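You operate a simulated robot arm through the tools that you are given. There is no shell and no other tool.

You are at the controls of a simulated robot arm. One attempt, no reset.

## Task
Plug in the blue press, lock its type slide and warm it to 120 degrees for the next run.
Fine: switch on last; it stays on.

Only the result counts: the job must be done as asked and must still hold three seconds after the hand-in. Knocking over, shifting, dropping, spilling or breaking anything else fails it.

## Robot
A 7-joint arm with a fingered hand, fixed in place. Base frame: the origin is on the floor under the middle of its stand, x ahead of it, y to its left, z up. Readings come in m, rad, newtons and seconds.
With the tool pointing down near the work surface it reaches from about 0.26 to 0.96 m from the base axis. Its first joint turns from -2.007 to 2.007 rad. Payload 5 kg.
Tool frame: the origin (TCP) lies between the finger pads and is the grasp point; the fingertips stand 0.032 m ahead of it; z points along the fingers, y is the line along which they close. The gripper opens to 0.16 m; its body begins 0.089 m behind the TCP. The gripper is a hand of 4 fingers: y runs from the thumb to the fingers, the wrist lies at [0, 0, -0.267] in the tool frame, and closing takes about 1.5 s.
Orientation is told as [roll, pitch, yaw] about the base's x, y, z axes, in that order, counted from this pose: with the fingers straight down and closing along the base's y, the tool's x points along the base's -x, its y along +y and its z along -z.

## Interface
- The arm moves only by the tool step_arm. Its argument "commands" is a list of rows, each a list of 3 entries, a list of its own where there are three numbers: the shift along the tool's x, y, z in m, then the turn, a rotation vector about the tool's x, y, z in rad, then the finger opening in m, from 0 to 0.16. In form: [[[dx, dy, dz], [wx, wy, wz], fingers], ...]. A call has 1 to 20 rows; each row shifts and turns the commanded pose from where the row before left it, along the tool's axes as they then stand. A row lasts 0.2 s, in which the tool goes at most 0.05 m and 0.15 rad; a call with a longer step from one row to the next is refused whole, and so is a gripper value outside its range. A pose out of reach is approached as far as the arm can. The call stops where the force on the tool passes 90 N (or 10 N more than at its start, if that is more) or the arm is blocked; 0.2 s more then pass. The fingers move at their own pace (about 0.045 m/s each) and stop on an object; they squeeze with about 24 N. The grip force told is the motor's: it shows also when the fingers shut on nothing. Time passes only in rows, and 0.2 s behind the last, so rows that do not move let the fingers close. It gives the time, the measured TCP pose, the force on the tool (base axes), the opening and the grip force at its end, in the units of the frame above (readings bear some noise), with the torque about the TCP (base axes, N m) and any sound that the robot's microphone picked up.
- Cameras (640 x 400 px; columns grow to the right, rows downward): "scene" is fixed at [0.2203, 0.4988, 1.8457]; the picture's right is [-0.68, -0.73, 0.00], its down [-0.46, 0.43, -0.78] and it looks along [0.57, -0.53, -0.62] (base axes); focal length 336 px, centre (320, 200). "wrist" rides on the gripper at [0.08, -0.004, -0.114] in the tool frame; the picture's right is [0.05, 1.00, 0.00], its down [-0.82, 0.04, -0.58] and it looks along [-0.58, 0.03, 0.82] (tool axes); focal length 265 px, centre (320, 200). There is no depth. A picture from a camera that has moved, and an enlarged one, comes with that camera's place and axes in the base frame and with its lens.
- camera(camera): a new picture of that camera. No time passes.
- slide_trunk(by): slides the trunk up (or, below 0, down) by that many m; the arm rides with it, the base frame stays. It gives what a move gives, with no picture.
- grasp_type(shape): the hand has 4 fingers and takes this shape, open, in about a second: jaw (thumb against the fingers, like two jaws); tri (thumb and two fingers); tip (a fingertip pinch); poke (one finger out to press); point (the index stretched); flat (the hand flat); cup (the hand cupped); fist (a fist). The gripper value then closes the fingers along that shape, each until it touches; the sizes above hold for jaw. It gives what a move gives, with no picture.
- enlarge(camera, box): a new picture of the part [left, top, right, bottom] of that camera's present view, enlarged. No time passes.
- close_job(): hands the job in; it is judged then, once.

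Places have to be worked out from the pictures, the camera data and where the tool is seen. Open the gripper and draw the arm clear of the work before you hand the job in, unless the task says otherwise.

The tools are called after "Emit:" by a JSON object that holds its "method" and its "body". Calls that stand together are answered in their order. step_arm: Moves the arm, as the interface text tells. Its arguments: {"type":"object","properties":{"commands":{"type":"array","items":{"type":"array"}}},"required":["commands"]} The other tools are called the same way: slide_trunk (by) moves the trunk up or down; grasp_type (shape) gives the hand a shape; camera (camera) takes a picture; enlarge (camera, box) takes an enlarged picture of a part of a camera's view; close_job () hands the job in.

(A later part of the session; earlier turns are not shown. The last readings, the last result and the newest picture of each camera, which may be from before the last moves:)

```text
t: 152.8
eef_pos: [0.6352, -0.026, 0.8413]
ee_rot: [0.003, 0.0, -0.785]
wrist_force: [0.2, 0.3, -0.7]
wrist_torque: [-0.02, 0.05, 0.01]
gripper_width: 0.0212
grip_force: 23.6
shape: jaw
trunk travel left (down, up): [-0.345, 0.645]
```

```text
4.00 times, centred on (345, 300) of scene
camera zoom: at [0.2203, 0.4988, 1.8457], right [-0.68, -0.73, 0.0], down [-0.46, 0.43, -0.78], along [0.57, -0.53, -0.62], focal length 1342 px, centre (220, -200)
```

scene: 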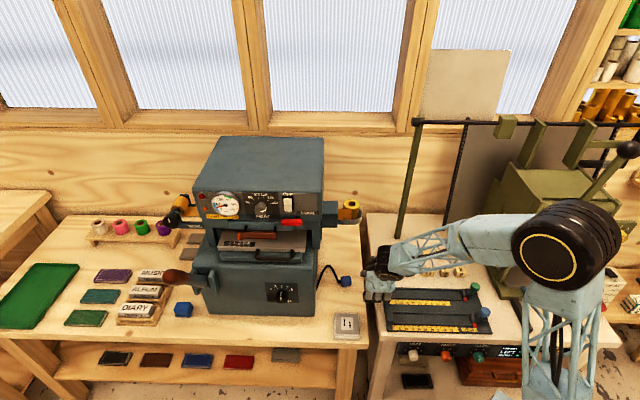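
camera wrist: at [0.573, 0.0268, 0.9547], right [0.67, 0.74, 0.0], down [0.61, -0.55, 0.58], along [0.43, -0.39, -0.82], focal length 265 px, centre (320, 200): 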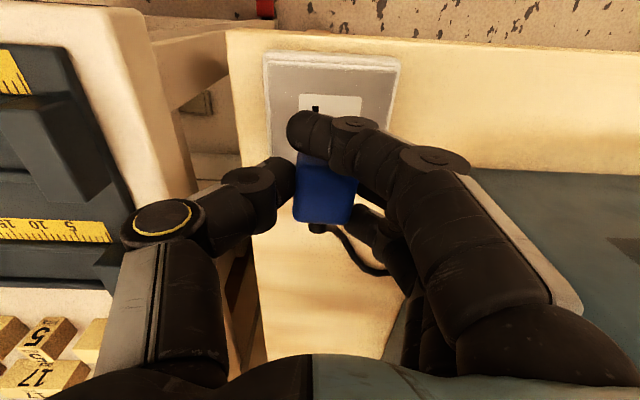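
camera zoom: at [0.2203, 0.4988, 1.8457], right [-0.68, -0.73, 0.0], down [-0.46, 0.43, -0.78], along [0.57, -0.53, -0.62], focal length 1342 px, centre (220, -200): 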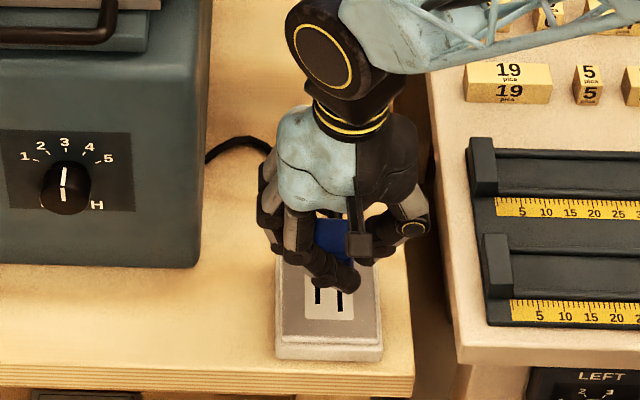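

Both cameras agree the plug must go 14.5 mm toward the front and about 1 mm toward the press, with a small 4° yaw correction. I'll apply that and lower to about 2 cm above the socket.

Emit:
{"method": "step_arm", "body": {"commands": [[[0.0145, 0.001, 0], [0, 0, 0], 0.02], [[0, 0, 0], [0, 0, -0.07], 0.02], [[0, 0, 0.02], [0, 0, 0], 0.02], [[0, 0, 0], [0, 0, 0], 0.02]]}}

Emit:
{"method": "enlarge", "body": {"camera": "wrist", "box": [230, 60, 410, 240]}}

Emit:
{"method": "enlarge", "body": {"camera": "scene", "box": [325, 285, 370, 345]}}

```text
t: 153.8
eef_pos: [0.6245, -0.0177, 0.8191]
ee_rot: [0.0, 0.001, -0.714]
wrist_force: [-0.7, 0.1, -0.8]
wrist_torque: [0.01, 0.05, 0.01]
gripper_width: 0.0214
grip_force: 24.4
shape: jaw
trunk travel left (down, up): [-0.345, 0.645]
```

```text
2.22 times, centred on (320, 150) of wrist
camera zoom: at [0.5611, 0.0319, 0.933], right [0.61, 0.79, 0.0], down [0.64, -0.5, 0.58], along [0.46, -0.35, -0.82], focal length 590 px, centre (320, 311)
```

zoom: 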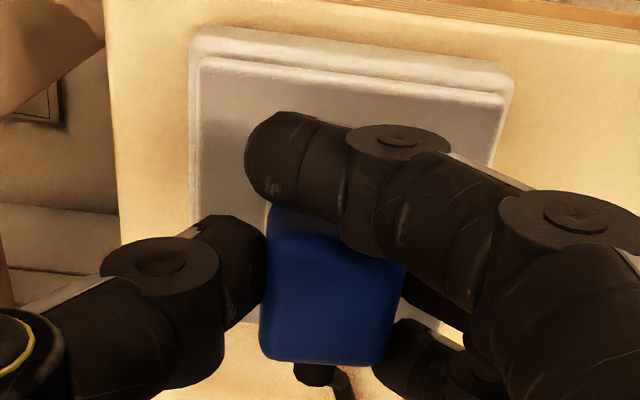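

```text
6.67 times, centred on (348, 315) of scene
camera zoom: at [0.2203, 0.4988, 1.8457], right [-0.68, -0.73, 0.0], down [-0.46, 0.43, -0.78], along [0.57, -0.53, -0.62], focal length 2237 px, centre (137, -567)
```

zoom: 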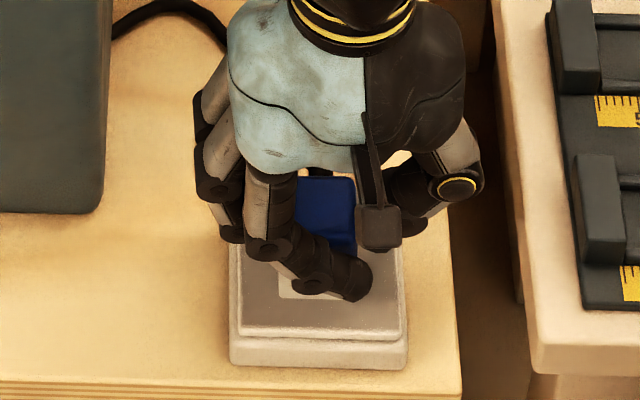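

The plug is now within about 2 mm of the socket centre in both views and squared to it. I'll lower it onto the socket in small steps, watching the force and listening for a click.

Emit:
{"method": "step_arm", "body": {"commands": [[[0, 0.001, 0.01], [0, 0, 0], 0.02], [[0, 0, 0.006], [0, 0, 0], 0.02]]}}

Emit:
{"method": "step_arm", "body": {"commands": [[[0, 0, 0.002], [0, 0, 0], 0.02], [[0, 0, 0.002], [0, 0, 0], 0.02]]}}

Emit:
{"method": "enlarge", "body": {"camera": "scene", "box": [325, 285, 370, 345]}}

```text
t: 154.4
eef_pos: [0.6268, -0.0179, 0.805]
ee_rot: [0.003, -0.005, -0.717]
wrist_force: [-4.5, -4.5, 40.9]
wrist_torque: [-0.18, -0.25, 0.07]
gripper_width: 0.0247
grip_force: 23.6
shape: jaw
trunk travel left (down, up): [-0.345, 0.645]
```

```text
t: 155.0
eef_pos: [0.6257, -0.0169, 0.8029]
ee_rot: [0.004, -0.006, -0.715]
wrist_force: [-1.5, -6.1, 72.2]
wrist_torque: [-0.06, -0.58, 0.19]
gripper_width: 0.0273
grip_force: 24.1
shape: jaw
trunk travel left (down, up): [-0.345, 0.645]
```

```text
6.67 times, centred on (348, 315) of scene
camera zoom: at [0.2203, 0.4988, 1.8457], right [-0.68, -0.73, 0.0], down [-0.46, 0.43, -0.78], along [0.57, -0.53, -0.62], focal length 2237 px, centre (137, -567)
```

zoom: 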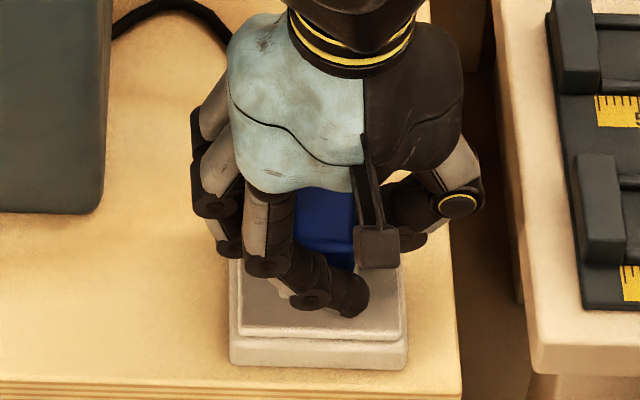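

The plug is pressing on the socket (72 N, centred under the plug), with no click reported yet. I'll ease off slightly and check the alignment again.

Emit:
{"method": "step_arm", "body": {"commands": [[[0, 0, -0.002], [0, 0, 0], 0.02], [[0, 0, -0.001], [0, 0, 0], 0.02]]}}

Emit:
{"method": "camera", "body": {"camera": "wrist"}}

Emit:
{"method": "enlarge", "body": {"camera": "wrist", "box": [230, 80, 410, 240]}}

```text
t: 155.6
eef_pos: [0.6262, -0.0171, 0.8036]
ee_rot: [0.005, -0.003, -0.715]
wrist_force: [8.6, -9.1, 54.7]
wrist_torque: [-0.05, -1.05, 0.03]
gripper_width: 0.0273
grip_force: 24.4
shape: jaw
trunk travel left (down, up): [-0.345, 0.645]
```

```text
taken
camera wrist: at [0.561, 0.0319, 0.9175], right [0.62, 0.79, 0.0], down [0.64, -0.5, 0.58], along [0.46, -0.36, -0.81], focal length 265 px, centre (320, 200)
```

wrist: 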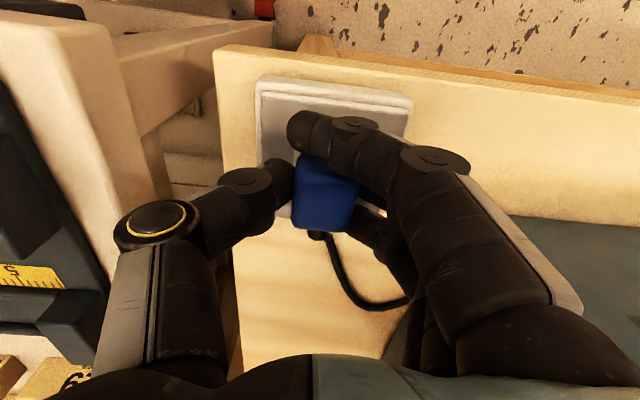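

```text
2.50 times, centred on (320, 160) of wrist
camera zoom: at [0.561, 0.0319, 0.9175], right [0.62, 0.79, 0.0], down [0.64, -0.5, 0.58], along [0.46, -0.36, -0.81], focal length 664 px, centre (320, 300)
```

zoom: 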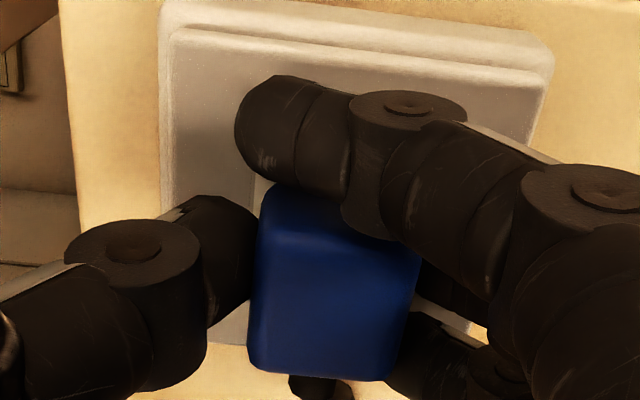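

I need to see the slots to fine-tune. I'll relax the downward load to near zero, release the plug on the socket, and lift the hand for a clear look.

Emit:
{"method": "step_arm", "body": {"commands": [[[0, 0, -0.002], [0, 0, 0], 0.02], [[0, 0, -0.001], [0, 0, 0], 0.02]]}}

```text
t: 156.2
eef_pos: [0.6249, -0.0159, 0.8047]
ee_rot: [0.0, 0.002, -0.713]
wrist_force: [4.6, -6.0, 28.1]
wrist_torque: [-0.05, -0.59, -0.1]
gripper_width: 0.0258
grip_force: 24.0
shape: jaw
trunk travel left (down, up): [-0.345, 0.645]
```

Emit:
{"method": "step_arm", "body": {"commands": [[[0, 0, -0.002], [0, 0, 0], 0.02], [[0, 0, -0.001], [0, 0, 0], 0.02]]}}

Emit:
{"method": "enlarge", "body": {"camera": "wrist", "box": [230, 80, 410, 240]}}

```text
t: 156.8
eef_pos: [0.6243, -0.0148, 0.8068]
ee_rot: [-0.002, 0.004, -0.713]
wrist_force: [-0.5, 0.2, -1.2]
wrist_torque: [-0.01, 0.03, 0.01]
gripper_width: 0.0225
grip_force: 24.0
shape: jaw
trunk travel left (down, up): [-0.345, 0.645]
```

```text
2.50 times, centred on (320, 160) of wrist
camera zoom: at [0.561, 0.0335, 0.9215], right [0.61, 0.79, 0.0], down [0.65, -0.5, 0.58], along [0.45, -0.35, -0.82], focal length 664 px, centre (320, 300)
```

zoom: 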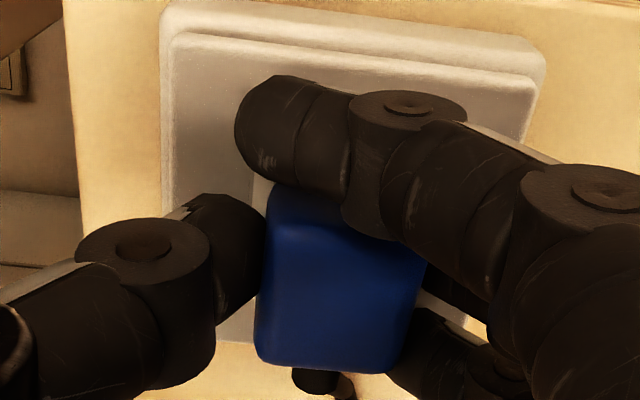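

Load is zero now. I'll open the fingers and rise straight up.

Emit:
{"method": "step_arm", "body": {"commands": [[[0, 0, 0], [0, 0, 0], 0.03], [[0, 0, 0], [0, 0, 0], 0.045], [[0, 0, 0], [0, 0, 0], 0.05], [[0, 0, 0], [0, 0, 0], 0.05], [[0, 0, -0.02], [0, 0, 0], 0.05], [[0, 0, -0.03], [0, 0, 0], 0.05], [[0.02, 0, -0.02], [0, 0, 0], 0.05]]}}

Emit:
{"method": "camera", "body": {"camera": "wrist"}}

Emit:
{"method": "enlarge", "body": {"camera": "scene", "box": [325, 285, 370, 345]}}

```text
t: 158.4
eef_pos: [0.6097, -0.0042, 0.8767]
ee_rot: [0.001, 0.002, -0.714]
wrist_force: [0.1, -0.1, 0.6]
wrist_torque: [0.0, 0.03, -0.03]
gripper_width: 0.0493
grip_force: 0.2
shape: jaw
trunk travel left (down, up): [-0.345, 0.645]
```

```text
taken
camera wrist: at [0.5465, 0.045, 0.9927], right [0.62, 0.79, 0.0], down [0.64, -0.5, 0.58], along [0.46, -0.35, -0.82], focal length 265 px, centre (320, 200)
```

wrist: 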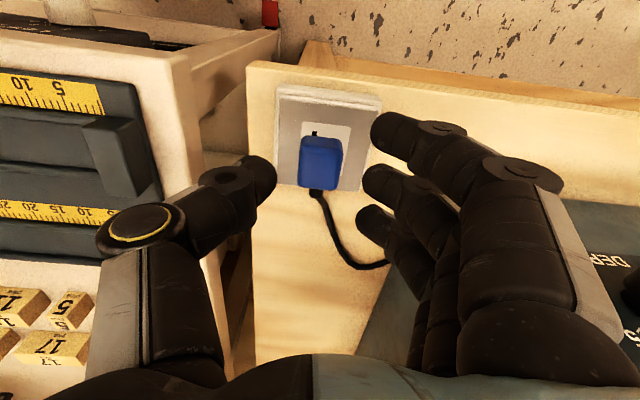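

```text
6.67 times, centred on (348, 315) of scene
camera zoom: at [0.2203, 0.4988, 1.8457], right [-0.68, -0.73, 0.0], down [-0.46, 0.43, -0.78], along [0.57, -0.53, -0.62], focal length 2237 px, centre (137, -567)
```

zoom: 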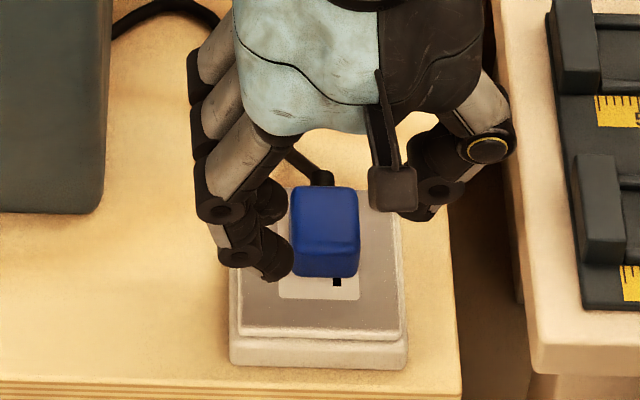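

The plug is standing on the socket, a bit too far back (part of the front slot shows). I'll enlarge to measure the remaining offset.

Emit:
{"method": "enlarge", "body": {"camera": "wrist", "box": [260, 75, 400, 215]}}

Emit:
{"method": "enlarge", "body": {"camera": "scene", "box": [335, 305, 365, 340]}}

```text
2.86 times, centred on (330, 145) of wrist
camera zoom: at [0.5465, 0.045, 0.9927], right [0.62, 0.79, 0.0], down [0.64, -0.5, 0.58], along [0.46, -0.35, -0.82], focal length 758 px, centre (291, 357)
```

zoom: 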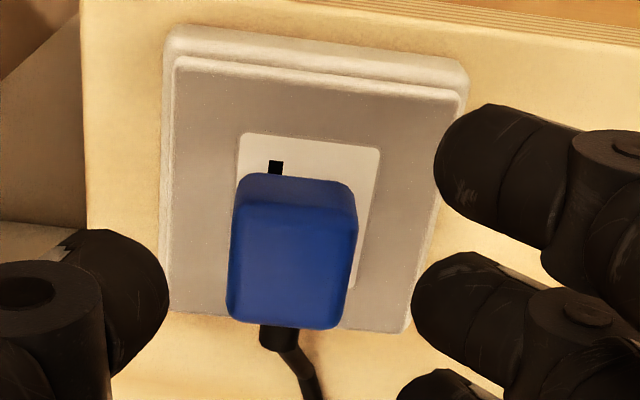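

```text
11.43 times, centred on (350, 322) of scene
camera zoom: at [0.2203, 0.4988, 1.8457], right [-0.68, -0.73, 0.0], down [-0.46, 0.43, -0.78], along [0.57, -0.53, -0.62], focal length 3834 px, centre (-23, -1200)
```

zoom: 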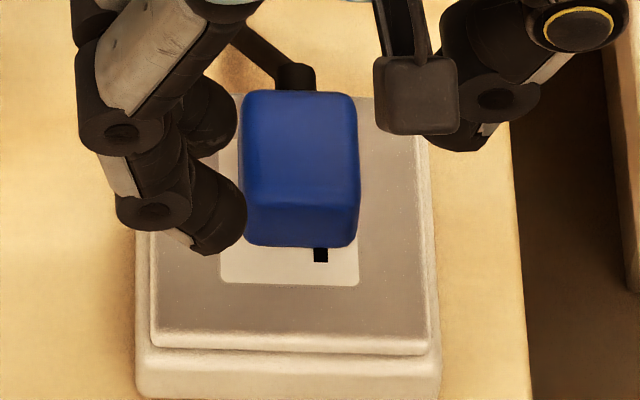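

Both views agree: the plug must move about 7.5 mm toward the front and 3 mm toward the press; its yaw is fine. I'll re-grasp it at the right height.

Emit:
{"method": "step_arm", "body": {"commands": [[[-0.0276, 0.0009, 0], [0, 0, 0], 0.05], [[0, 0, 0.035], [0, 0, 0], 0.05], [[0, 0, 0.03], [0, 0, 0], 0.05], [[0, 0, 0.008], [0, 0, 0], 0.05]]}}

Emit:
{"method": "enlarge", "body": {"camera": "wrist", "box": [230, 80, 410, 240]}}

```text
t: 159.4
eef_pos: [0.6307, -0.0211, 0.8068]
ee_rot: [0.001, 0.0, -0.714]
wrist_force: [0.6, 0.7, -0.3]
wrist_torque: [0.0, 0.0, 0.03]
gripper_width: 0.0495
grip_force: 0.0
shape: jaw
trunk travel left (down, up): [-0.345, 0.645]
```

```text
2.50 times, centred on (320, 160) of wrist
camera zoom: at [0.5665, 0.0279, 0.9213], right [0.62, 0.79, 0.0], down [0.64, -0.5, 0.58], along [0.45, -0.35, -0.82], focal length 664 px, centre (320, 300)
```

zoom: 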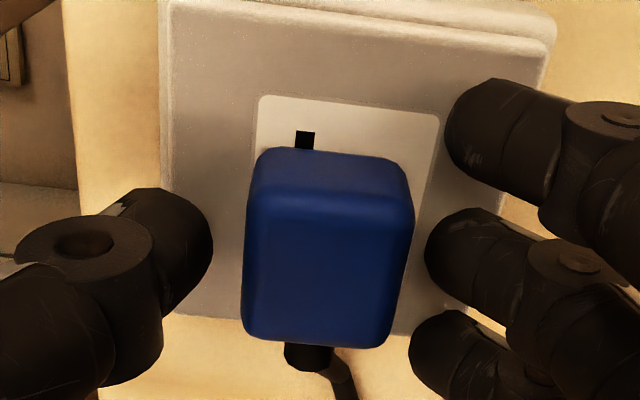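

Emit:
{"method": "step_arm", "body": {"commands": [[[0, 0.001, 0.005], [0, 0, 0], 0.05], [[0, 0, 0], [0, 0, 0], 0.04], [[0, 0, 0], [0, 0, 0], 0.03], [[0, 0, 0], [0, 0, 0], 0.025], [[0, 0, 0], [0, 0, 0], 0.02], [[0, 0, 0], [0, 0, 0], 0.02]]}}

Emit:
{"method": "enlarge", "body": {"camera": "wrist", "box": [230, 80, 410, 240]}}

```text
t: 160.8
eef_pos: [0.63, -0.0225, 0.8024]
ee_rot: [0.002, 0.0, -0.715]
wrist_force: [-16.8, -19.0, 23.1]
wrist_torque: [-1.07, 0.85, -0.28]
gripper_width: 0.0335
grip_force: 24.3
shape: jaw
trunk travel left (down, up): [-0.345, 0.645]
```

```text
2.50 times, centred on (320, 160) of wrist
camera zoom: at [0.5659, 0.0267, 0.9172], right [0.62, 0.79, 0.0], down [0.64, -0.5, 0.58], along [0.46, -0.36, -0.82], focal length 664 px, centre (320, 300)
```

zoom: 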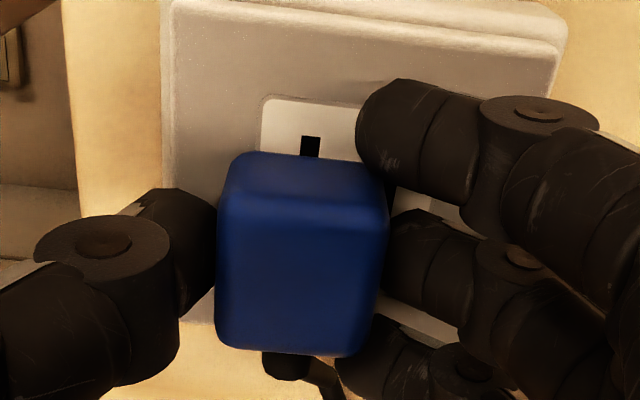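

The plug is gripped, but the thumb tip is rubbing on the socket face (23 N up, side load). I'll raise a few millimetres to relieve that.

Emit:
{"method": "step_arm", "body": {"commands": [[[0, 0, -0.003], [0, 0, 0], 0.02], [[0, 0, -0.002], [0, 0, 0], 0.02], [[0, 0, 0], [0, 0, 0], 0.02]]}}

Emit:
{"method": "enlarge", "body": {"camera": "wrist", "box": [230, 80, 410, 240]}}

Emit:
{"method": "enlarge", "body": {"camera": "scene", "box": [330, 295, 370, 340]}}

```text
t: 161.6
eef_pos: [0.632, -0.0209, 0.8047]
ee_rot: [0.001, 0.002, -0.713]
wrist_force: [-14.0, -15.8, -8.3]
wrist_torque: [-0.26, 0.31, -0.17]
gripper_width: 0.0326
grip_force: 23.7
shape: jaw
trunk travel left (down, up): [-0.345, 0.645]
```

```text
2.50 times, centred on (320, 160) of wrist
camera zoom: at [0.5669, 0.0286, 0.9198], right [0.62, 0.79, 0.0], down [0.64, -0.5, 0.58], along [0.45, -0.35, -0.82], focal length 664 px, centre (320, 300)
```

zoom: 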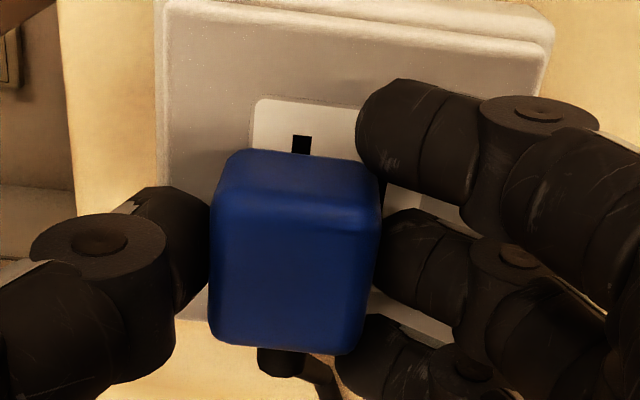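

```text
8.89 times, centred on (350, 318) of scene
camera zoom: at [0.2203, 0.4988, 1.8457], right [-0.68, -0.73, 0.0], down [-0.46, 0.43, -0.78], along [0.57, -0.53, -0.62], focal length 2982 px, centre (53, -844)
```

zoom: 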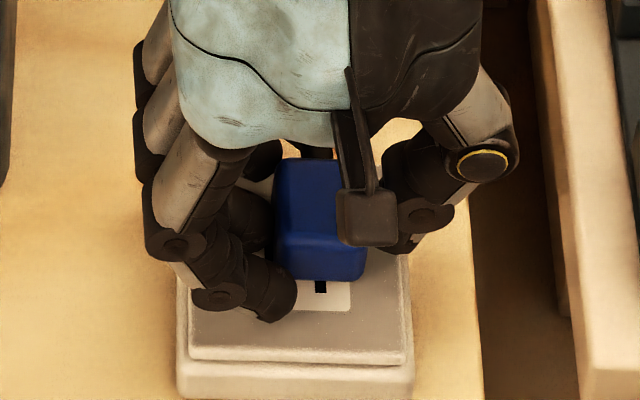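

The residual side force acts at the thumb tip. I'll raise a little further to see whether the plug comes along freely.

Emit:
{"method": "step_arm", "body": {"commands": [[[0, 0, -0.003], [0, 0, 0], 0.02], [[0, 0, -0.003], [0, 0, 0], 0.02], [[0, 0, -0.004], [0, 0, 0], 0.02]]}}

Emit:
{"method": "enlarge", "body": {"camera": "wrist", "box": [230, 80, 410, 240]}}

Emit:
{"method": "enlarge", "body": {"camera": "scene", "box": [330, 295, 370, 340]}}

```text
t: 162.4
eef_pos: [0.632, -0.0197, 0.8164]
ee_rot: [0.001, 0.001, -0.714]
wrist_force: [0.7, 0.3, 0.1]
wrist_torque: [-0.03, 0.05, -0.02]
gripper_width: 0.0276
grip_force: 23.9
shape: jaw
trunk travel left (down, up): [-0.345, 0.645]
```

```text
2.50 times, centred on (320, 160) of wrist
camera zoom: at [0.5681, 0.0293, 0.9305], right [0.61, 0.79, 0.0], down [0.64, -0.5, 0.58], along [0.46, -0.35, -0.82], focal length 664 px, centre (320, 300)
```

zoom: 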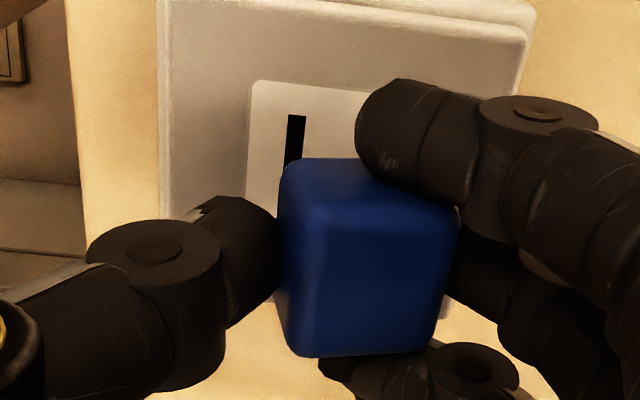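

```text
8.89 times, centred on (350, 318) of scene
camera zoom: at [0.2203, 0.4988, 1.8457], right [-0.68, -0.73, 0.0], down [-0.46, 0.43, -0.78], along [0.57, -0.53, -0.62], focal length 2982 px, centre (53, -844)
```

zoom: 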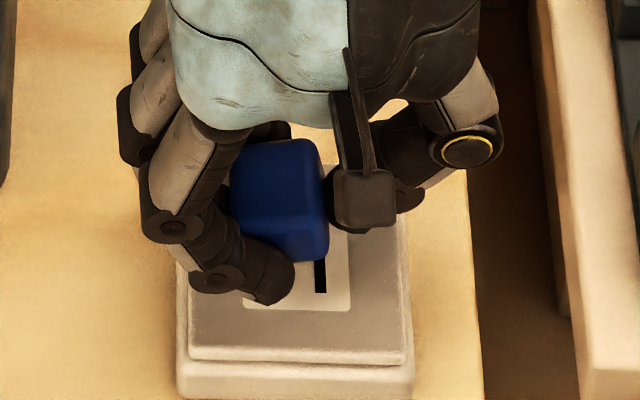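

The plug lifted free and is now held slightly rolled and about 1 cm off-centre in the hand. I'll bring it over the socket centre, then lower it gently to level it against the face.

Emit:
{"method": "step_arm", "body": {"commands": [[[0.0082, -0.009, 0], [0, 0, 0], 0.02], [[0, 0, 0.003], [0, 0, 0], 0.02], [[0, 0, 0.002], [0, 0, 0], 0.02]]}}

Emit:
{"method": "step_arm", "body": {"commands": [[[0, 0, 0.002], [0, 0, 0], 0.02], [[0, 0, 0.001], [0, 0, 0], 0.02]]}}

Emit:
{"method": "enlarge", "body": {"camera": "wrist", "box": [230, 80, 410, 240]}}

Emit:
{"method": "enlarge", "body": {"camera": "scene", "box": [330, 295, 370, 340]}}

```text
t: 163.2
eef_pos: [0.6203, -0.0211, 0.8095]
ee_rot: [0.0, 0.0, -0.715]
wrist_force: [0.3, -0.1, -1.2]
wrist_torque: [0.01, 0.01, 0.02]
gripper_width: 0.0276
grip_force: 24.2
shape: jaw
trunk travel left (down, up): [-0.345, 0.645]
```

```text
t: 163.8
eef_pos: [0.6217, -0.0213, 0.8063]
ee_rot: [0.001, -0.001, -0.714]
wrist_force: [-0.1, -0.9, 6.7]
wrist_torque: [0.07, -0.12, -0.04]
gripper_width: 0.0278
grip_force: 24.2
shape: jaw
trunk travel left (down, up): [-0.345, 0.645]
```

```text
2.50 times, centred on (320, 160) of wrist
camera zoom: at [0.5559, 0.0277, 0.9206], right [0.62, 0.79, 0.0], down [0.64, -0.5, 0.58], along [0.46, -0.35, -0.82], focal length 664 px, centre (320, 300)
```

zoom: 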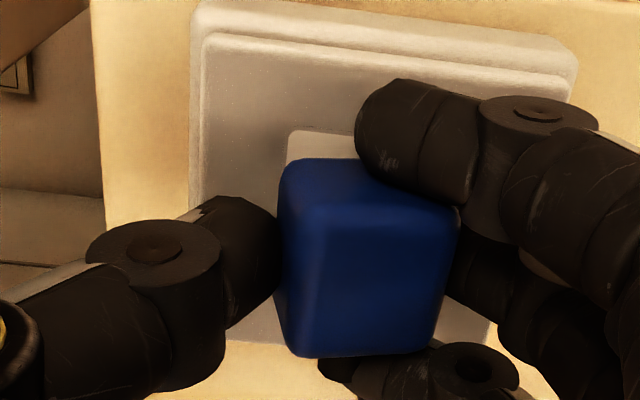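

```text
8.89 times, centred on (350, 318) of scene
camera zoom: at [0.2203, 0.4988, 1.8457], right [-0.68, -0.73, 0.0], down [-0.46, 0.43, -0.78], along [0.57, -0.53, -0.62], focal length 2982 px, centre (53, -844)
```

zoom: 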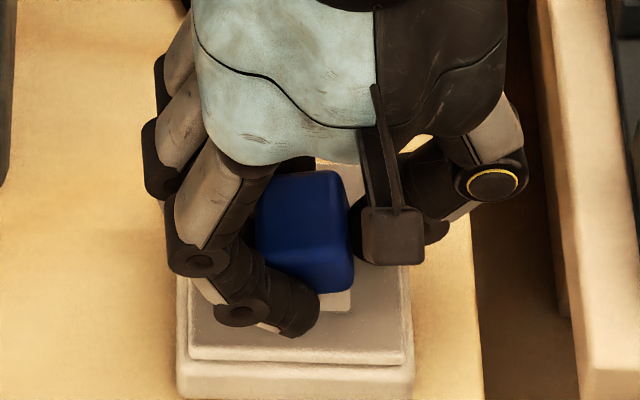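

Contact begins with the plug's press-side edge; it's tilted about 20° in the grip but nearly centred. I'll nudge 3 mm toward front and press side, then release so it settles flat on the socket.

Emit:
{"method": "step_arm", "body": {"commands": [[[0.0028, 0.003, -0.001], [0, 0, 0], 0.02], [[0, 0, 0.001], [0, 0, 0], 0.02], [[0, 0, 0], [0, 0, 0], 0.035], [[0, 0, 0], [0, 0, 0], 0.05], [[0, 0, 0], [0, 0, 0], 0.055], [[0, 0, 0], [0, 0, 0], 0.055], [[0, 0, -0.03], [0, 0, 0], 0.055], [[0.02, 0, -0.03], [0, 0, 0], 0.055]]}}

Emit:
{"method": "enlarge", "body": {"camera": "wrist", "box": [250, 60, 400, 210]}}

Emit:
{"method": "enlarge", "body": {"camera": "scene", "box": [330, 295, 370, 340]}}

```text
t: 165.6
eef_pos: [0.6035, -0.0039, 0.8685]
ee_rot: [0.0, -0.001, -0.715]
wrist_force: [-0.2, -1.0, 0.9]
wrist_torque: [0.02, 0.04, -0.02]
gripper_width: 0.0546
grip_force: 0.0
shape: jaw
trunk travel left (down, up): [-0.345, 0.645]
```

```text
2.67 times, centred on (325, 135) of wrist
camera zoom: at [0.5387, 0.0456, 0.9816], right [0.62, 0.79, 0.0], down [0.64, -0.5, 0.58], along [0.46, -0.35, -0.82], focal length 708 px, centre (307, 373)
```

zoom: 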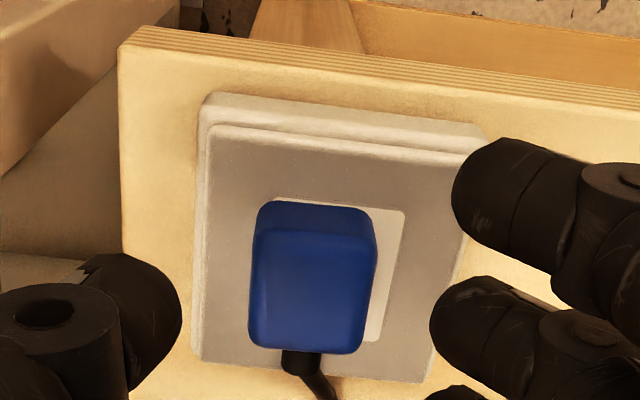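

```text
8.89 times, centred on (350, 318) of scene
camera zoom: at [0.2203, 0.4988, 1.8457], right [-0.68, -0.73, 0.0], down [-0.46, 0.43, -0.78], along [0.57, -0.53, -0.62], focal length 2982 px, centre (53, -844)
```

zoom: 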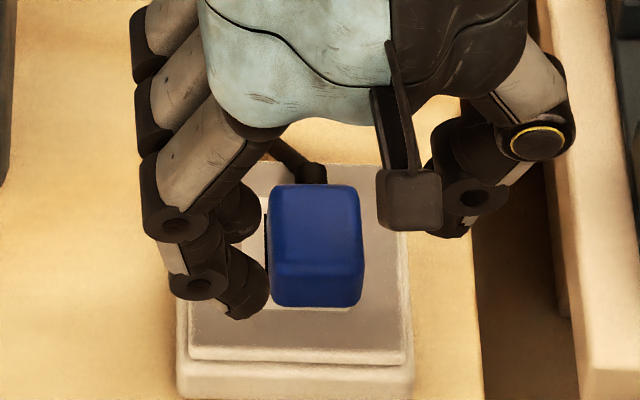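

Now it lies flat on the socket, but about 8 mm too far to the right (outer side) and 3-4 mm too far forward. The socket face turns out to be about 3 cm above the bench (z ≈ 0.772). I'll re-grasp with the hand centred where the plug should be, so closing slides it sideways into line, staying just above the face.

Emit:
{"method": "step_arm", "body": {"commands": [[[-0.018, 0.0103, 0], [0, 0, 0], 0.06], [[0, 0, 0.03], [0, 0, 0], 0.06], [[0, 0, 0.025], [0, 0, 0], 0.06], [[0, 0, 0.0075], [0, 0, 0], 0.06], [[0, 0, 0], [0, 0, 0], 0.06]]}}

Emit:
{"method": "enlarge", "body": {"camera": "wrist", "box": [230, 80, 410, 240]}}

```text
t: 166.8
eef_pos: [0.6256, -0.008, 0.8054]
ee_rot: [-0.002, 0.0, -0.714]
wrist_force: [-0.8, 1.1, 1.6]
wrist_torque: [0.1, -0.01, 0.04]
gripper_width: 0.0594
grip_force: 0.0
shape: jaw
trunk travel left (down, up): [-0.345, 0.645]
```

```text
2.50 times, centred on (320, 160) of wrist
camera zoom: at [0.5603, 0.0423, 0.9197], right [0.62, 0.79, 0.0], down [0.64, -0.5, 0.58], along [0.46, -0.35, -0.82], focal length 664 px, centre (320, 300)
```

zoom: 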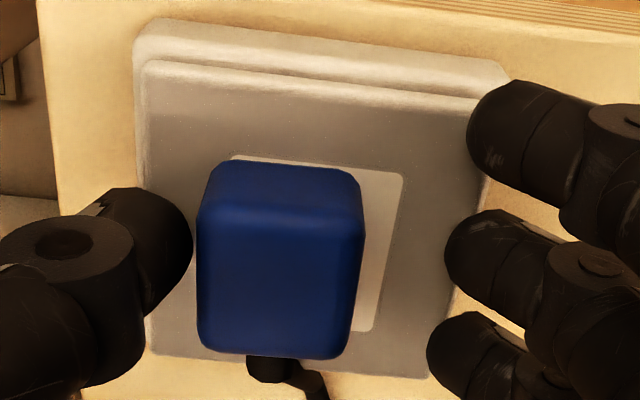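

The thumb is next to the plug's outer side; closing will slide it toward the press. I'll close in stages.

Emit:
{"method": "step_arm", "body": {"commands": [[[0, 0, 0], [0, 0, 0], 0.05], [[0, 0, 0], [0, 0, 0], 0.042], [[0, 0, 0], [0, 0, 0], 0.037], [[0, 0, 0], [0, 0, 0], 0.033]]}}

Emit:
{"method": "enlarge", "body": {"camera": "wrist", "box": [230, 80, 410, 240]}}

Emit:
{"method": "enlarge", "body": {"camera": "scene", "box": [330, 295, 370, 340]}}

```text
t: 167.8
eef_pos: [0.6254, -0.0078, 0.8055]
ee_rot: [0.0, 0.0, -0.714]
wrist_force: [1.1, -0.5, 0.5]
wrist_torque: [0.03, -0.07, 0.04]
gripper_width: 0.0346
grip_force: 2.6
shape: jaw
trunk travel left (down, up): [-0.345, 0.645]
```

```text
2.50 times, centred on (320, 160) of wrist
camera zoom: at [0.5605, 0.0422, 0.9198], right [0.62, 0.79, 0.0], down [0.64, -0.5, 0.58], along [0.46, -0.35, -0.82], focal length 664 px, centre (320, 300)
```

zoom: 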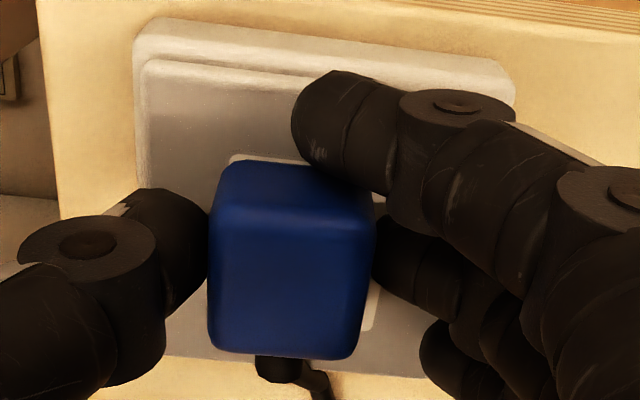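

```text
8.89 times, centred on (350, 318) of scene
camera zoom: at [0.2203, 0.4988, 1.8457], right [-0.68, -0.73, 0.0], down [-0.46, 0.43, -0.78], along [0.57, -0.53, -0.62], focal length 2982 px, centre (53, -844)
```

zoom: 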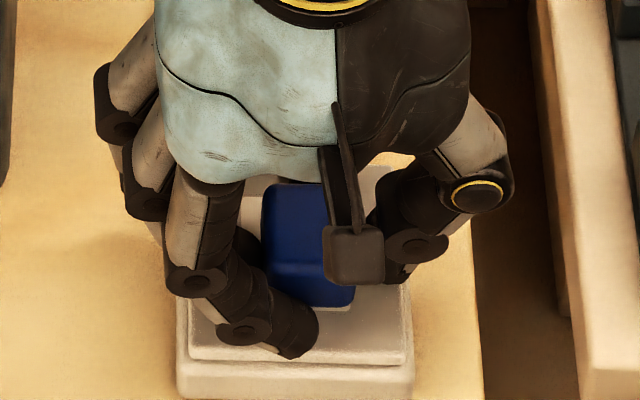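

The plug has moved most of the way; about 4 mm toward the press and 3 mm back remain. I'll firm the grip a little and slide it that much along the face.

Emit:
{"method": "step_arm", "body": {"commands": [[[0, 0, 0], [0, 0, 0], 0.03], [[-0.0019, 0.0018, 0], [0, 0, 0], 0.03], [[-0.0019, 0.0018, 0], [0, 0, 0], 0.03], [[0, 0, 0], [0, 0, 0], 0.03]]}}

Emit:
{"method": "enlarge", "body": {"camera": "wrist", "box": [230, 80, 410, 240]}}

Emit:
{"method": "enlarge", "body": {"camera": "scene", "box": [330, 295, 370, 340]}}

```text
t: 168.8
eef_pos: [0.6315, -0.007, 0.8049]
ee_rot: [0.004, 0.001, -0.713]
wrist_force: [-5.8, 0.1, 17.8]
wrist_torque: [0.32, -0.06, 0.1]
gripper_width: 0.0253
grip_force: 23.8
shape: jaw
trunk travel left (down, up): [-0.345, 0.645]
```

```text
2.50 times, centred on (320, 160) of wrist
camera zoom: at [0.5664, 0.0415, 0.9198], right [0.62, 0.79, 0.0], down [0.64, -0.5, 0.58], along [0.46, -0.35, -0.82], focal length 664 px, centre (320, 300)
```

zoom: 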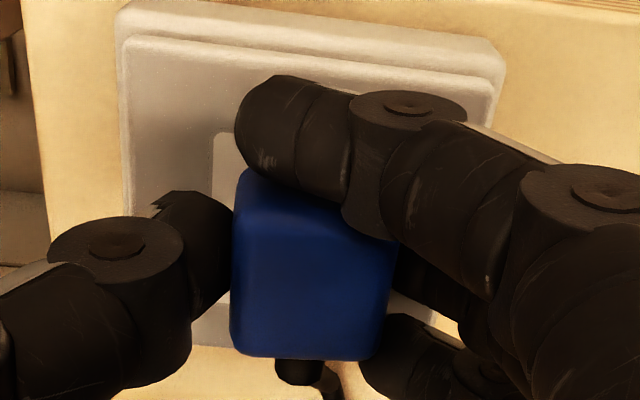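

```text
8.89 times, centred on (350, 318) of scene
camera zoom: at [0.2203, 0.4988, 1.8457], right [-0.68, -0.73, 0.0], down [-0.46, 0.43, -0.78], along [0.57, -0.53, -0.62], focal length 2982 px, centre (53, -844)
```

zoom: 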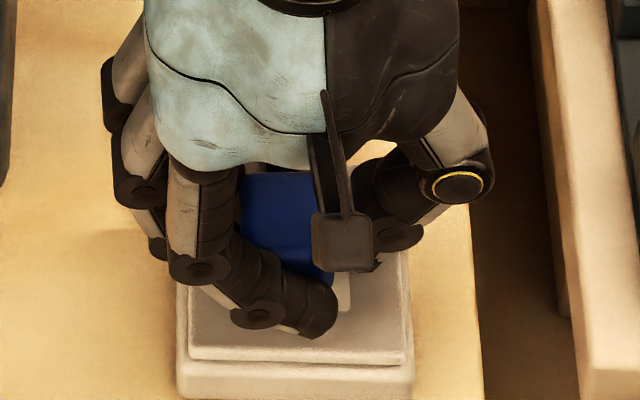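

Gripped firmly now and slightly over-shifted. I'll lift it 6 mm clear of the face, so I can position it freely, and measure again.

Emit:
{"method": "step_arm", "body": {"commands": [[[0, 0, -0.003], [0, 0, 0], 0.02], [[0, 0, -0.003], [0, 0, 0], 0.02], [[0, 0, -0.002], [0, 0, 0], 0.02]]}}

Emit:
{"method": "enlarge", "body": {"camera": "wrist", "box": [230, 80, 410, 240]}}

Emit:
{"method": "enlarge", "body": {"camera": "scene", "box": [330, 295, 370, 340]}}

```text
t: 169.6
eef_pos: [0.6301, -0.0055, 0.8129]
ee_rot: [-0.001, 0.0, -0.713]
wrist_force: [0.0, 0.1, 0.1]
wrist_torque: [-0.03, -0.01, 0.0]
gripper_width: 0.0216
grip_force: 23.9
shape: jaw
trunk travel left (down, up): [-0.345, 0.645]
```

```text
2.50 times, centred on (320, 160) of wrist
camera zoom: at [0.5661, 0.0426, 0.9274], right [0.62, 0.79, 0.0], down [0.64, -0.5, 0.58], along [0.46, -0.35, -0.82], focal length 664 px, centre (320, 300)
```

zoom: 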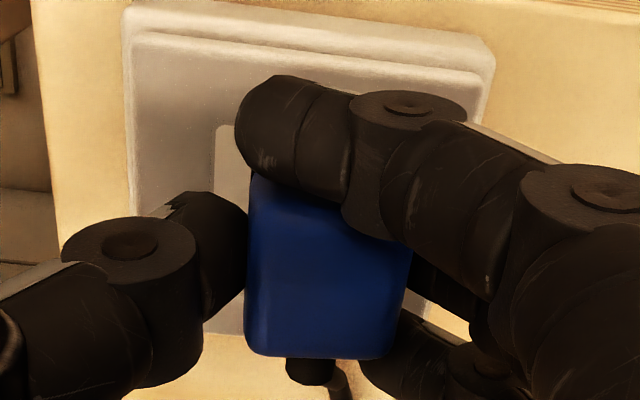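

```text
8.89 times, centred on (350, 318) of scene
camera zoom: at [0.2203, 0.4988, 1.8457], right [-0.68, -0.73, 0.0], down [-0.46, 0.43, -0.78], along [0.57, -0.53, -0.62], focal length 2982 px, centre (53, -844)
```

zoom: 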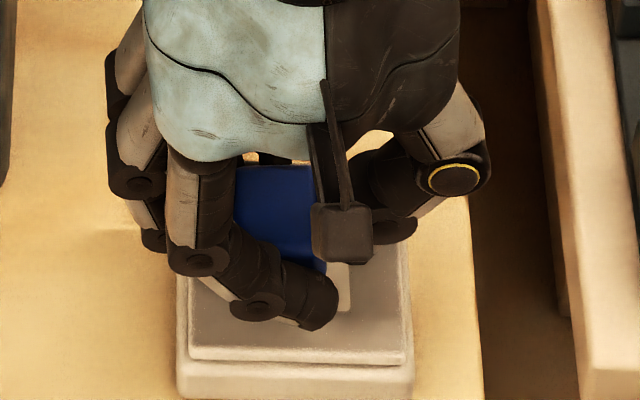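

It's free and nearly level now. Averaging both views, it should go about 7 mm back toward the outer side. I'll apply that and lower it onto the slots.

Emit:
{"method": "step_arm", "body": {"commands": [[[-0.0005, -0.007, 0], [0, 0, 0], 0.02], [[0, 0, 0.004], [0, 0, 0], 0.02], [[0, 0, 0.003], [0, 0, 0], 0.02]]}}

Emit:
{"method": "enlarge", "body": {"camera": "wrist", "box": [230, 80, 410, 240]}}

Emit:
{"method": "enlarge", "body": {"camera": "scene", "box": [330, 295, 370, 340]}}

```text
t: 170.4
eef_pos: [0.6263, -0.013, 0.8059]
ee_rot: [0.001, 0.001, -0.714]
wrist_force: [0.4, 2.1, 9.8]
wrist_torque: [0.27, -0.13, 0.05]
gripper_width: 0.0216
grip_force: 23.5
shape: jaw
trunk travel left (down, up): [-0.345, 0.645]
```

```text
2.50 times, centred on (320, 160) of wrist
camera zoom: at [0.5617, 0.0359, 0.9203], right [0.61, 0.79, 0.0], down [0.64, -0.5, 0.58], along [0.46, -0.35, -0.82], focal length 664 px, centre (320, 300)
```

zoom: 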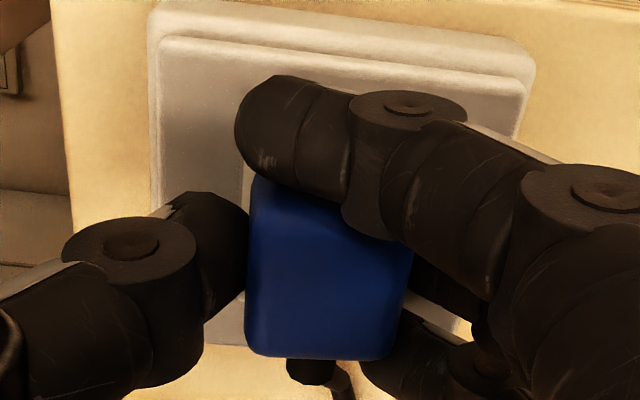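

```text
8.89 times, centred on (350, 318) of scene
camera zoom: at [0.2203, 0.4988, 1.8457], right [-0.68, -0.73, 0.0], down [-0.46, 0.43, -0.78], along [0.57, -0.53, -0.62], focal length 2982 px, centre (53, -844)
```

zoom: 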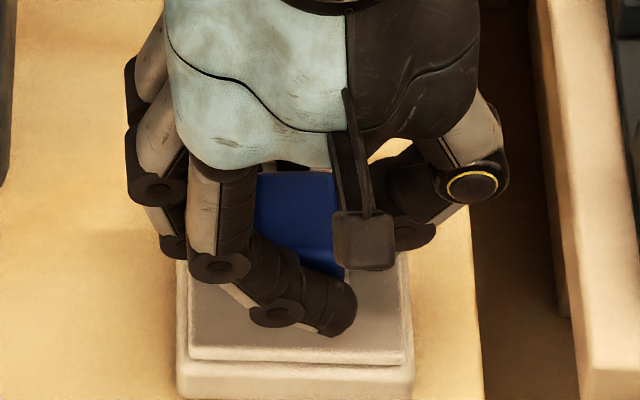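

The fingertips touch the face before the plug does, so I can't press it home this way. The lateral position looks right, so I'll release it here (a drop of a millimetre or two), and then press it down from above with closed fingers.

Emit:
{"method": "step_arm", "body": {"commands": [[[0, 0, -0.0015], [0, 0, 0], 0.02], [[0, 0, 0], [0, 0, 0], 0.035], [[0, 0, 0], [0, 0, 0], 0.05], [[0, 0, 0], [0, 0, 0], 0.055], [[0, 0, 0], [0, 0, 0], 0.055], [[0, 0, -0.03], [0, 0, 0], 0.055], [[0.02, 0, -0.03], [0, 0, 0], 0.055]]}}

Emit:
{"method": "enlarge", "body": {"camera": "wrist", "box": [250, 60, 400, 210]}}

Emit:
{"method": "enlarge", "body": {"camera": "scene", "box": [330, 295, 370, 340]}}

```text
t: 172.0
eef_pos: [0.612, -0.0008, 0.8658]
ee_rot: [0.001, -0.001, -0.713]
wrist_force: [0.2, -0.4, -0.8]
wrist_torque: [0.02, 0.03, -0.03]
gripper_width: 0.0545
grip_force: 0.1
shape: jaw
trunk travel left (down, up): [-0.345, 0.645]
```

```text
2.67 times, centred on (325, 135) of wrist
camera zoom: at [0.5471, 0.0478, 0.98], right [0.62, 0.79, 0.0], down [0.64, -0.5, 0.58], along [0.45, -0.35, -0.82], focal length 708 px, centre (307, 373)
```

zoom: 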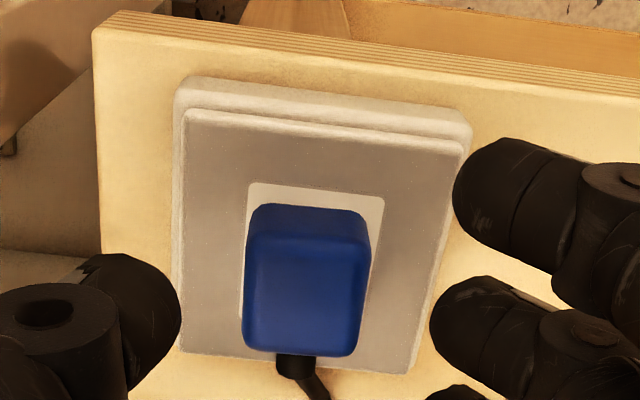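

```text
8.89 times, centred on (350, 318) of scene
camera zoom: at [0.2203, 0.4988, 1.8457], right [-0.68, -0.73, 0.0], down [-0.46, 0.43, -0.78], along [0.57, -0.53, -0.62], focal length 2982 px, centre (53, -844)
```

zoom: 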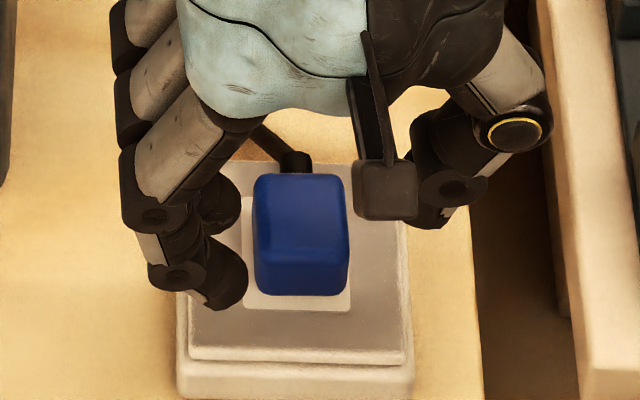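

The plug is now centred on the socket plate to within about 1 mm in depth and 2-3 mm sideways. I'll close the fingers above it and press straight down.

Emit:
{"method": "step_arm", "body": {"commands": [[[-0.0175, -0.0033, 0], [0, 0, 0], 0.0], [[0, 0, 0], [0, 0, 0], 0.0], [[0, 0, 0], [0, 0, 0], 0.0], [[0, 0, 0], [0, 0, 0], 0.0], [[0, 0, 0.02], [0, 0, 0], 0.0], [[0, 0, 0.012], [0, 0, 0], 0.0]]}}

Emit:
{"method": "step_arm", "body": {"commands": [[[0, 0, 0.002], [0, 0, 0], 0.0], [[0, 0, 0.002], [0, 0, 0], 0.0], [[0, 0, 0.002], [0, 0, 0], 0.0]]}}

Emit:
{"method": "enlarge", "body": {"camera": "scene", "box": [330, 295, 370, 340]}}

```text
t: 173.4
eef_pos: [0.6224, -0.0146, 0.8358]
ee_rot: [0.006, -0.006, -0.715]
wrist_force: [3.9, 0.4, 29.3]
wrist_torque: [0.31, -0.3, -0.03]
gripper_width: 0.0001
grip_force: 23.7
shape: jaw
trunk travel left (down, up): [-0.345, 0.645]
heard: snap
```

```text
t: 174.2
eef_pos: [0.6222, -0.014, 0.8342]
ee_rot: [0.007, -0.007, -0.716]
wrist_force: [7.3, -1.3, 84.9]
wrist_torque: [0.61, -0.47, -0.02]
gripper_width: 0.0
grip_force: 23.8
shape: jaw
trunk travel left (down, up): [-0.345, 0.645]
```

```text
8.89 times, centred on (350, 318) of scene
camera zoom: at [0.2203, 0.4988, 1.8457], right [-0.68, -0.73, 0.0], down [-0.46, 0.43, -0.78], along [0.57, -0.53, -0.62], focal length 2982 px, centre (53, -844)
```

zoom: 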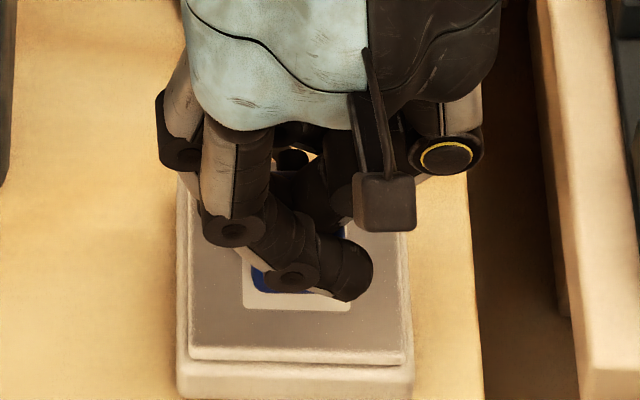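

A snap was heard: the plug is in. I'll lift away and check it.

Emit:
{"method": "step_arm", "body": {"commands": [[[0, 0, -0.01], [0, 0, 0], 0.0], [[0, 0, -0.03], [0, 0, 0], 0.03], [[0.03, 0, -0.03], [0, 0, 0], 0.05], [[0.04, 0, -0.02], [0, 0, 0], 0.06]]}}

Emit:
{"method": "camera", "body": {"camera": "scene"}}

Emit:
{"method": "enlarge", "body": {"camera": "scene", "box": [330, 295, 370, 340]}}

Emit:
{"method": "enlarge", "body": {"camera": "scene", "box": [190, 170, 350, 270]}}

```text
t: 175.2
eef_pos: [0.5697, 0.0318, 0.9166]
ee_rot: [-0.001, 0.001, -0.714]
wrist_force: [-0.4, 0.1, -0.1]
wrist_torque: [-0.01, 0.01, -0.02]
gripper_width: 0.0462
grip_force: 0.1
shape: jaw
trunk travel left (down, up): [-0.345, 0.645]
```

```text
taken
```

scene: 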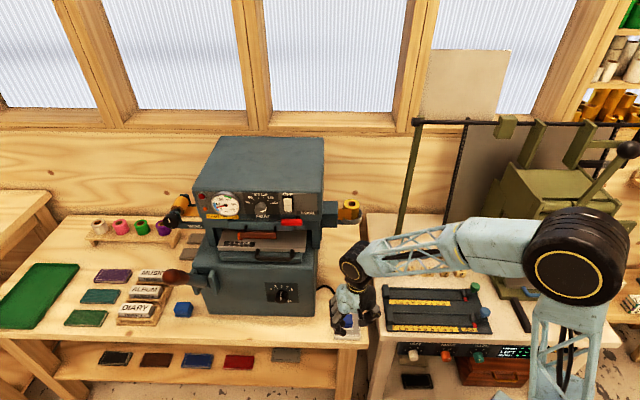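

```text
8.89 times, centred on (350, 318) of scene
camera zoom: at [0.2203, 0.4988, 1.8457], right [-0.68, -0.73, 0.0], down [-0.46, 0.43, -0.78], along [0.57, -0.53, -0.62], focal length 2982 px, centre (53, -844)
```

zoom: 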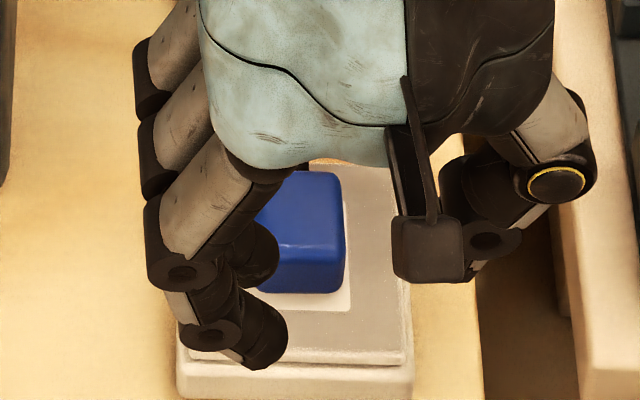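

```text
4.00 times, centred on (270, 220) of scene
camera zoom: at [0.2203, 0.4988, 1.8457], right [-0.68, -0.73, 0.0], down [-0.46, 0.43, -0.78], along [0.57, -0.53, -0.62], focal length 1342 px, centre (520, 120)
```

zoom: 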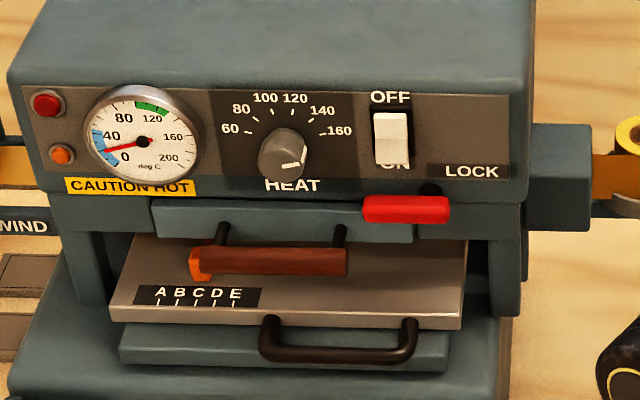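

The plug sits squarely in the socket. Now for the panel: I'll raise the trunk so the hand comes up in front of the press, well clear of it.

Emit:
{"method": "slide_trunk", "body": {"by": 0.3}}

Emit:
{"method": "camera", "body": {"camera": "scene"}}

```text
t: 178.2
eef_pos: [0.5721, 0.0301, 1.218]
ee_rot: [0.0, 0.001, -0.713]
wrist_force: [-0.6, 0.2, 0.2]
wrist_torque: [-0.01, 0.01, 0.0]
gripper_width: 0.0594
grip_force: 0.1
shape: jaw
trunk travel left (down, up): [-0.645, 0.345]
```

```text
taken
```

scene: 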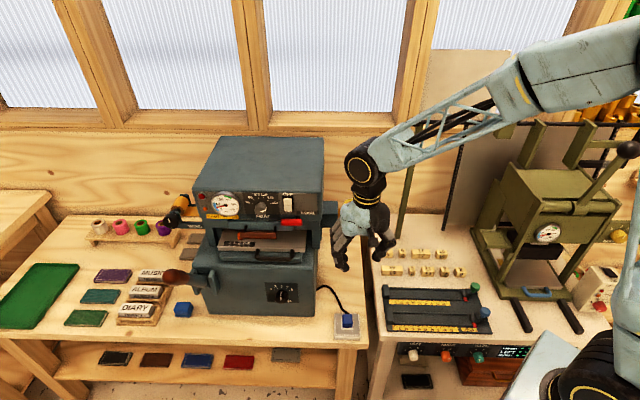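

Everything looks fine, with the plug seated. I'll move across in front of the panel and pitch the hand up to face it.

Emit:
{"method": "step_arm", "body": {"commands": [[[0, 0, 0], [0, 0, 0.072], 0.06], [[0, 0.04, 0], [0, 0, 0], 0.06], [[0, 0.04, 0], [0, 0, 0], 0.06], [[0, 0.04, 0], [0, 0, 0], 0.06], [[0, 0.04, 0], [0, 0, 0], 0.06], [[0, 0.04, 0], [0, 0, 0], 0.06], [[0, 0, 0], [0, -0.15, 0], 0.06], [[0, 0, 0], [0, -0.15, 0], 0.06], [[0, 0, 0], [0, -0.15, 0], 0.06], [[0, 0, 0], [0, -0.15, 0], 0.06], [[0, 0, 0], [0, -0.15, 0], 0.06], [[0, 0, 0], [0, -0.15, 0], 0.06]]}}

Emit:
{"method": "camera", "body": {"camera": "wrist"}}

Emit:
{"method": "camera", "body": {"camera": "scene"}}

```text
t: 180.8
eef_pos: [0.713, 0.1723, 1.2173]
ee_rot: [0.001, -0.902, -0.785]
wrist_force: [0.3, -0.4, 0.1]
wrist_torque: [0.0, 0.03, 0.02]
gripper_width: 0.0594
grip_force: 0.0
shape: jaw
trunk travel left (down, up): [-0.645, 0.345]
```

```text
taken
camera wrist: at [0.6101, 0.2676, 1.2255], right [0.68, 0.73, -0.04], down [0.07, -0.01, 1.0], along [0.73, -0.69, -0.05], focal length 265 px, centre (320, 200)
```

wrist: 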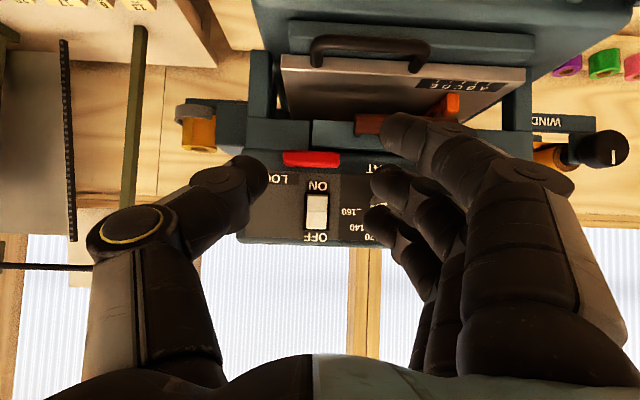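

```text
taken
```

scene: 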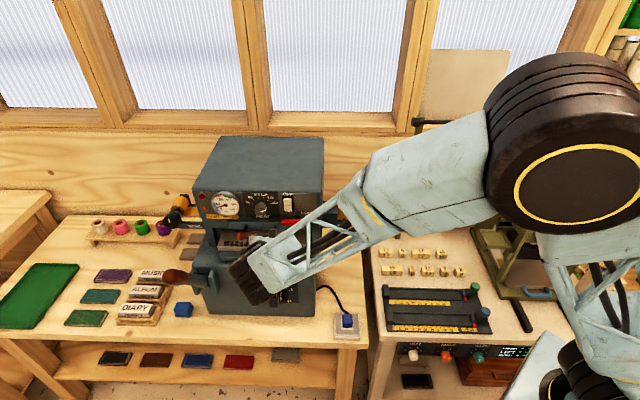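

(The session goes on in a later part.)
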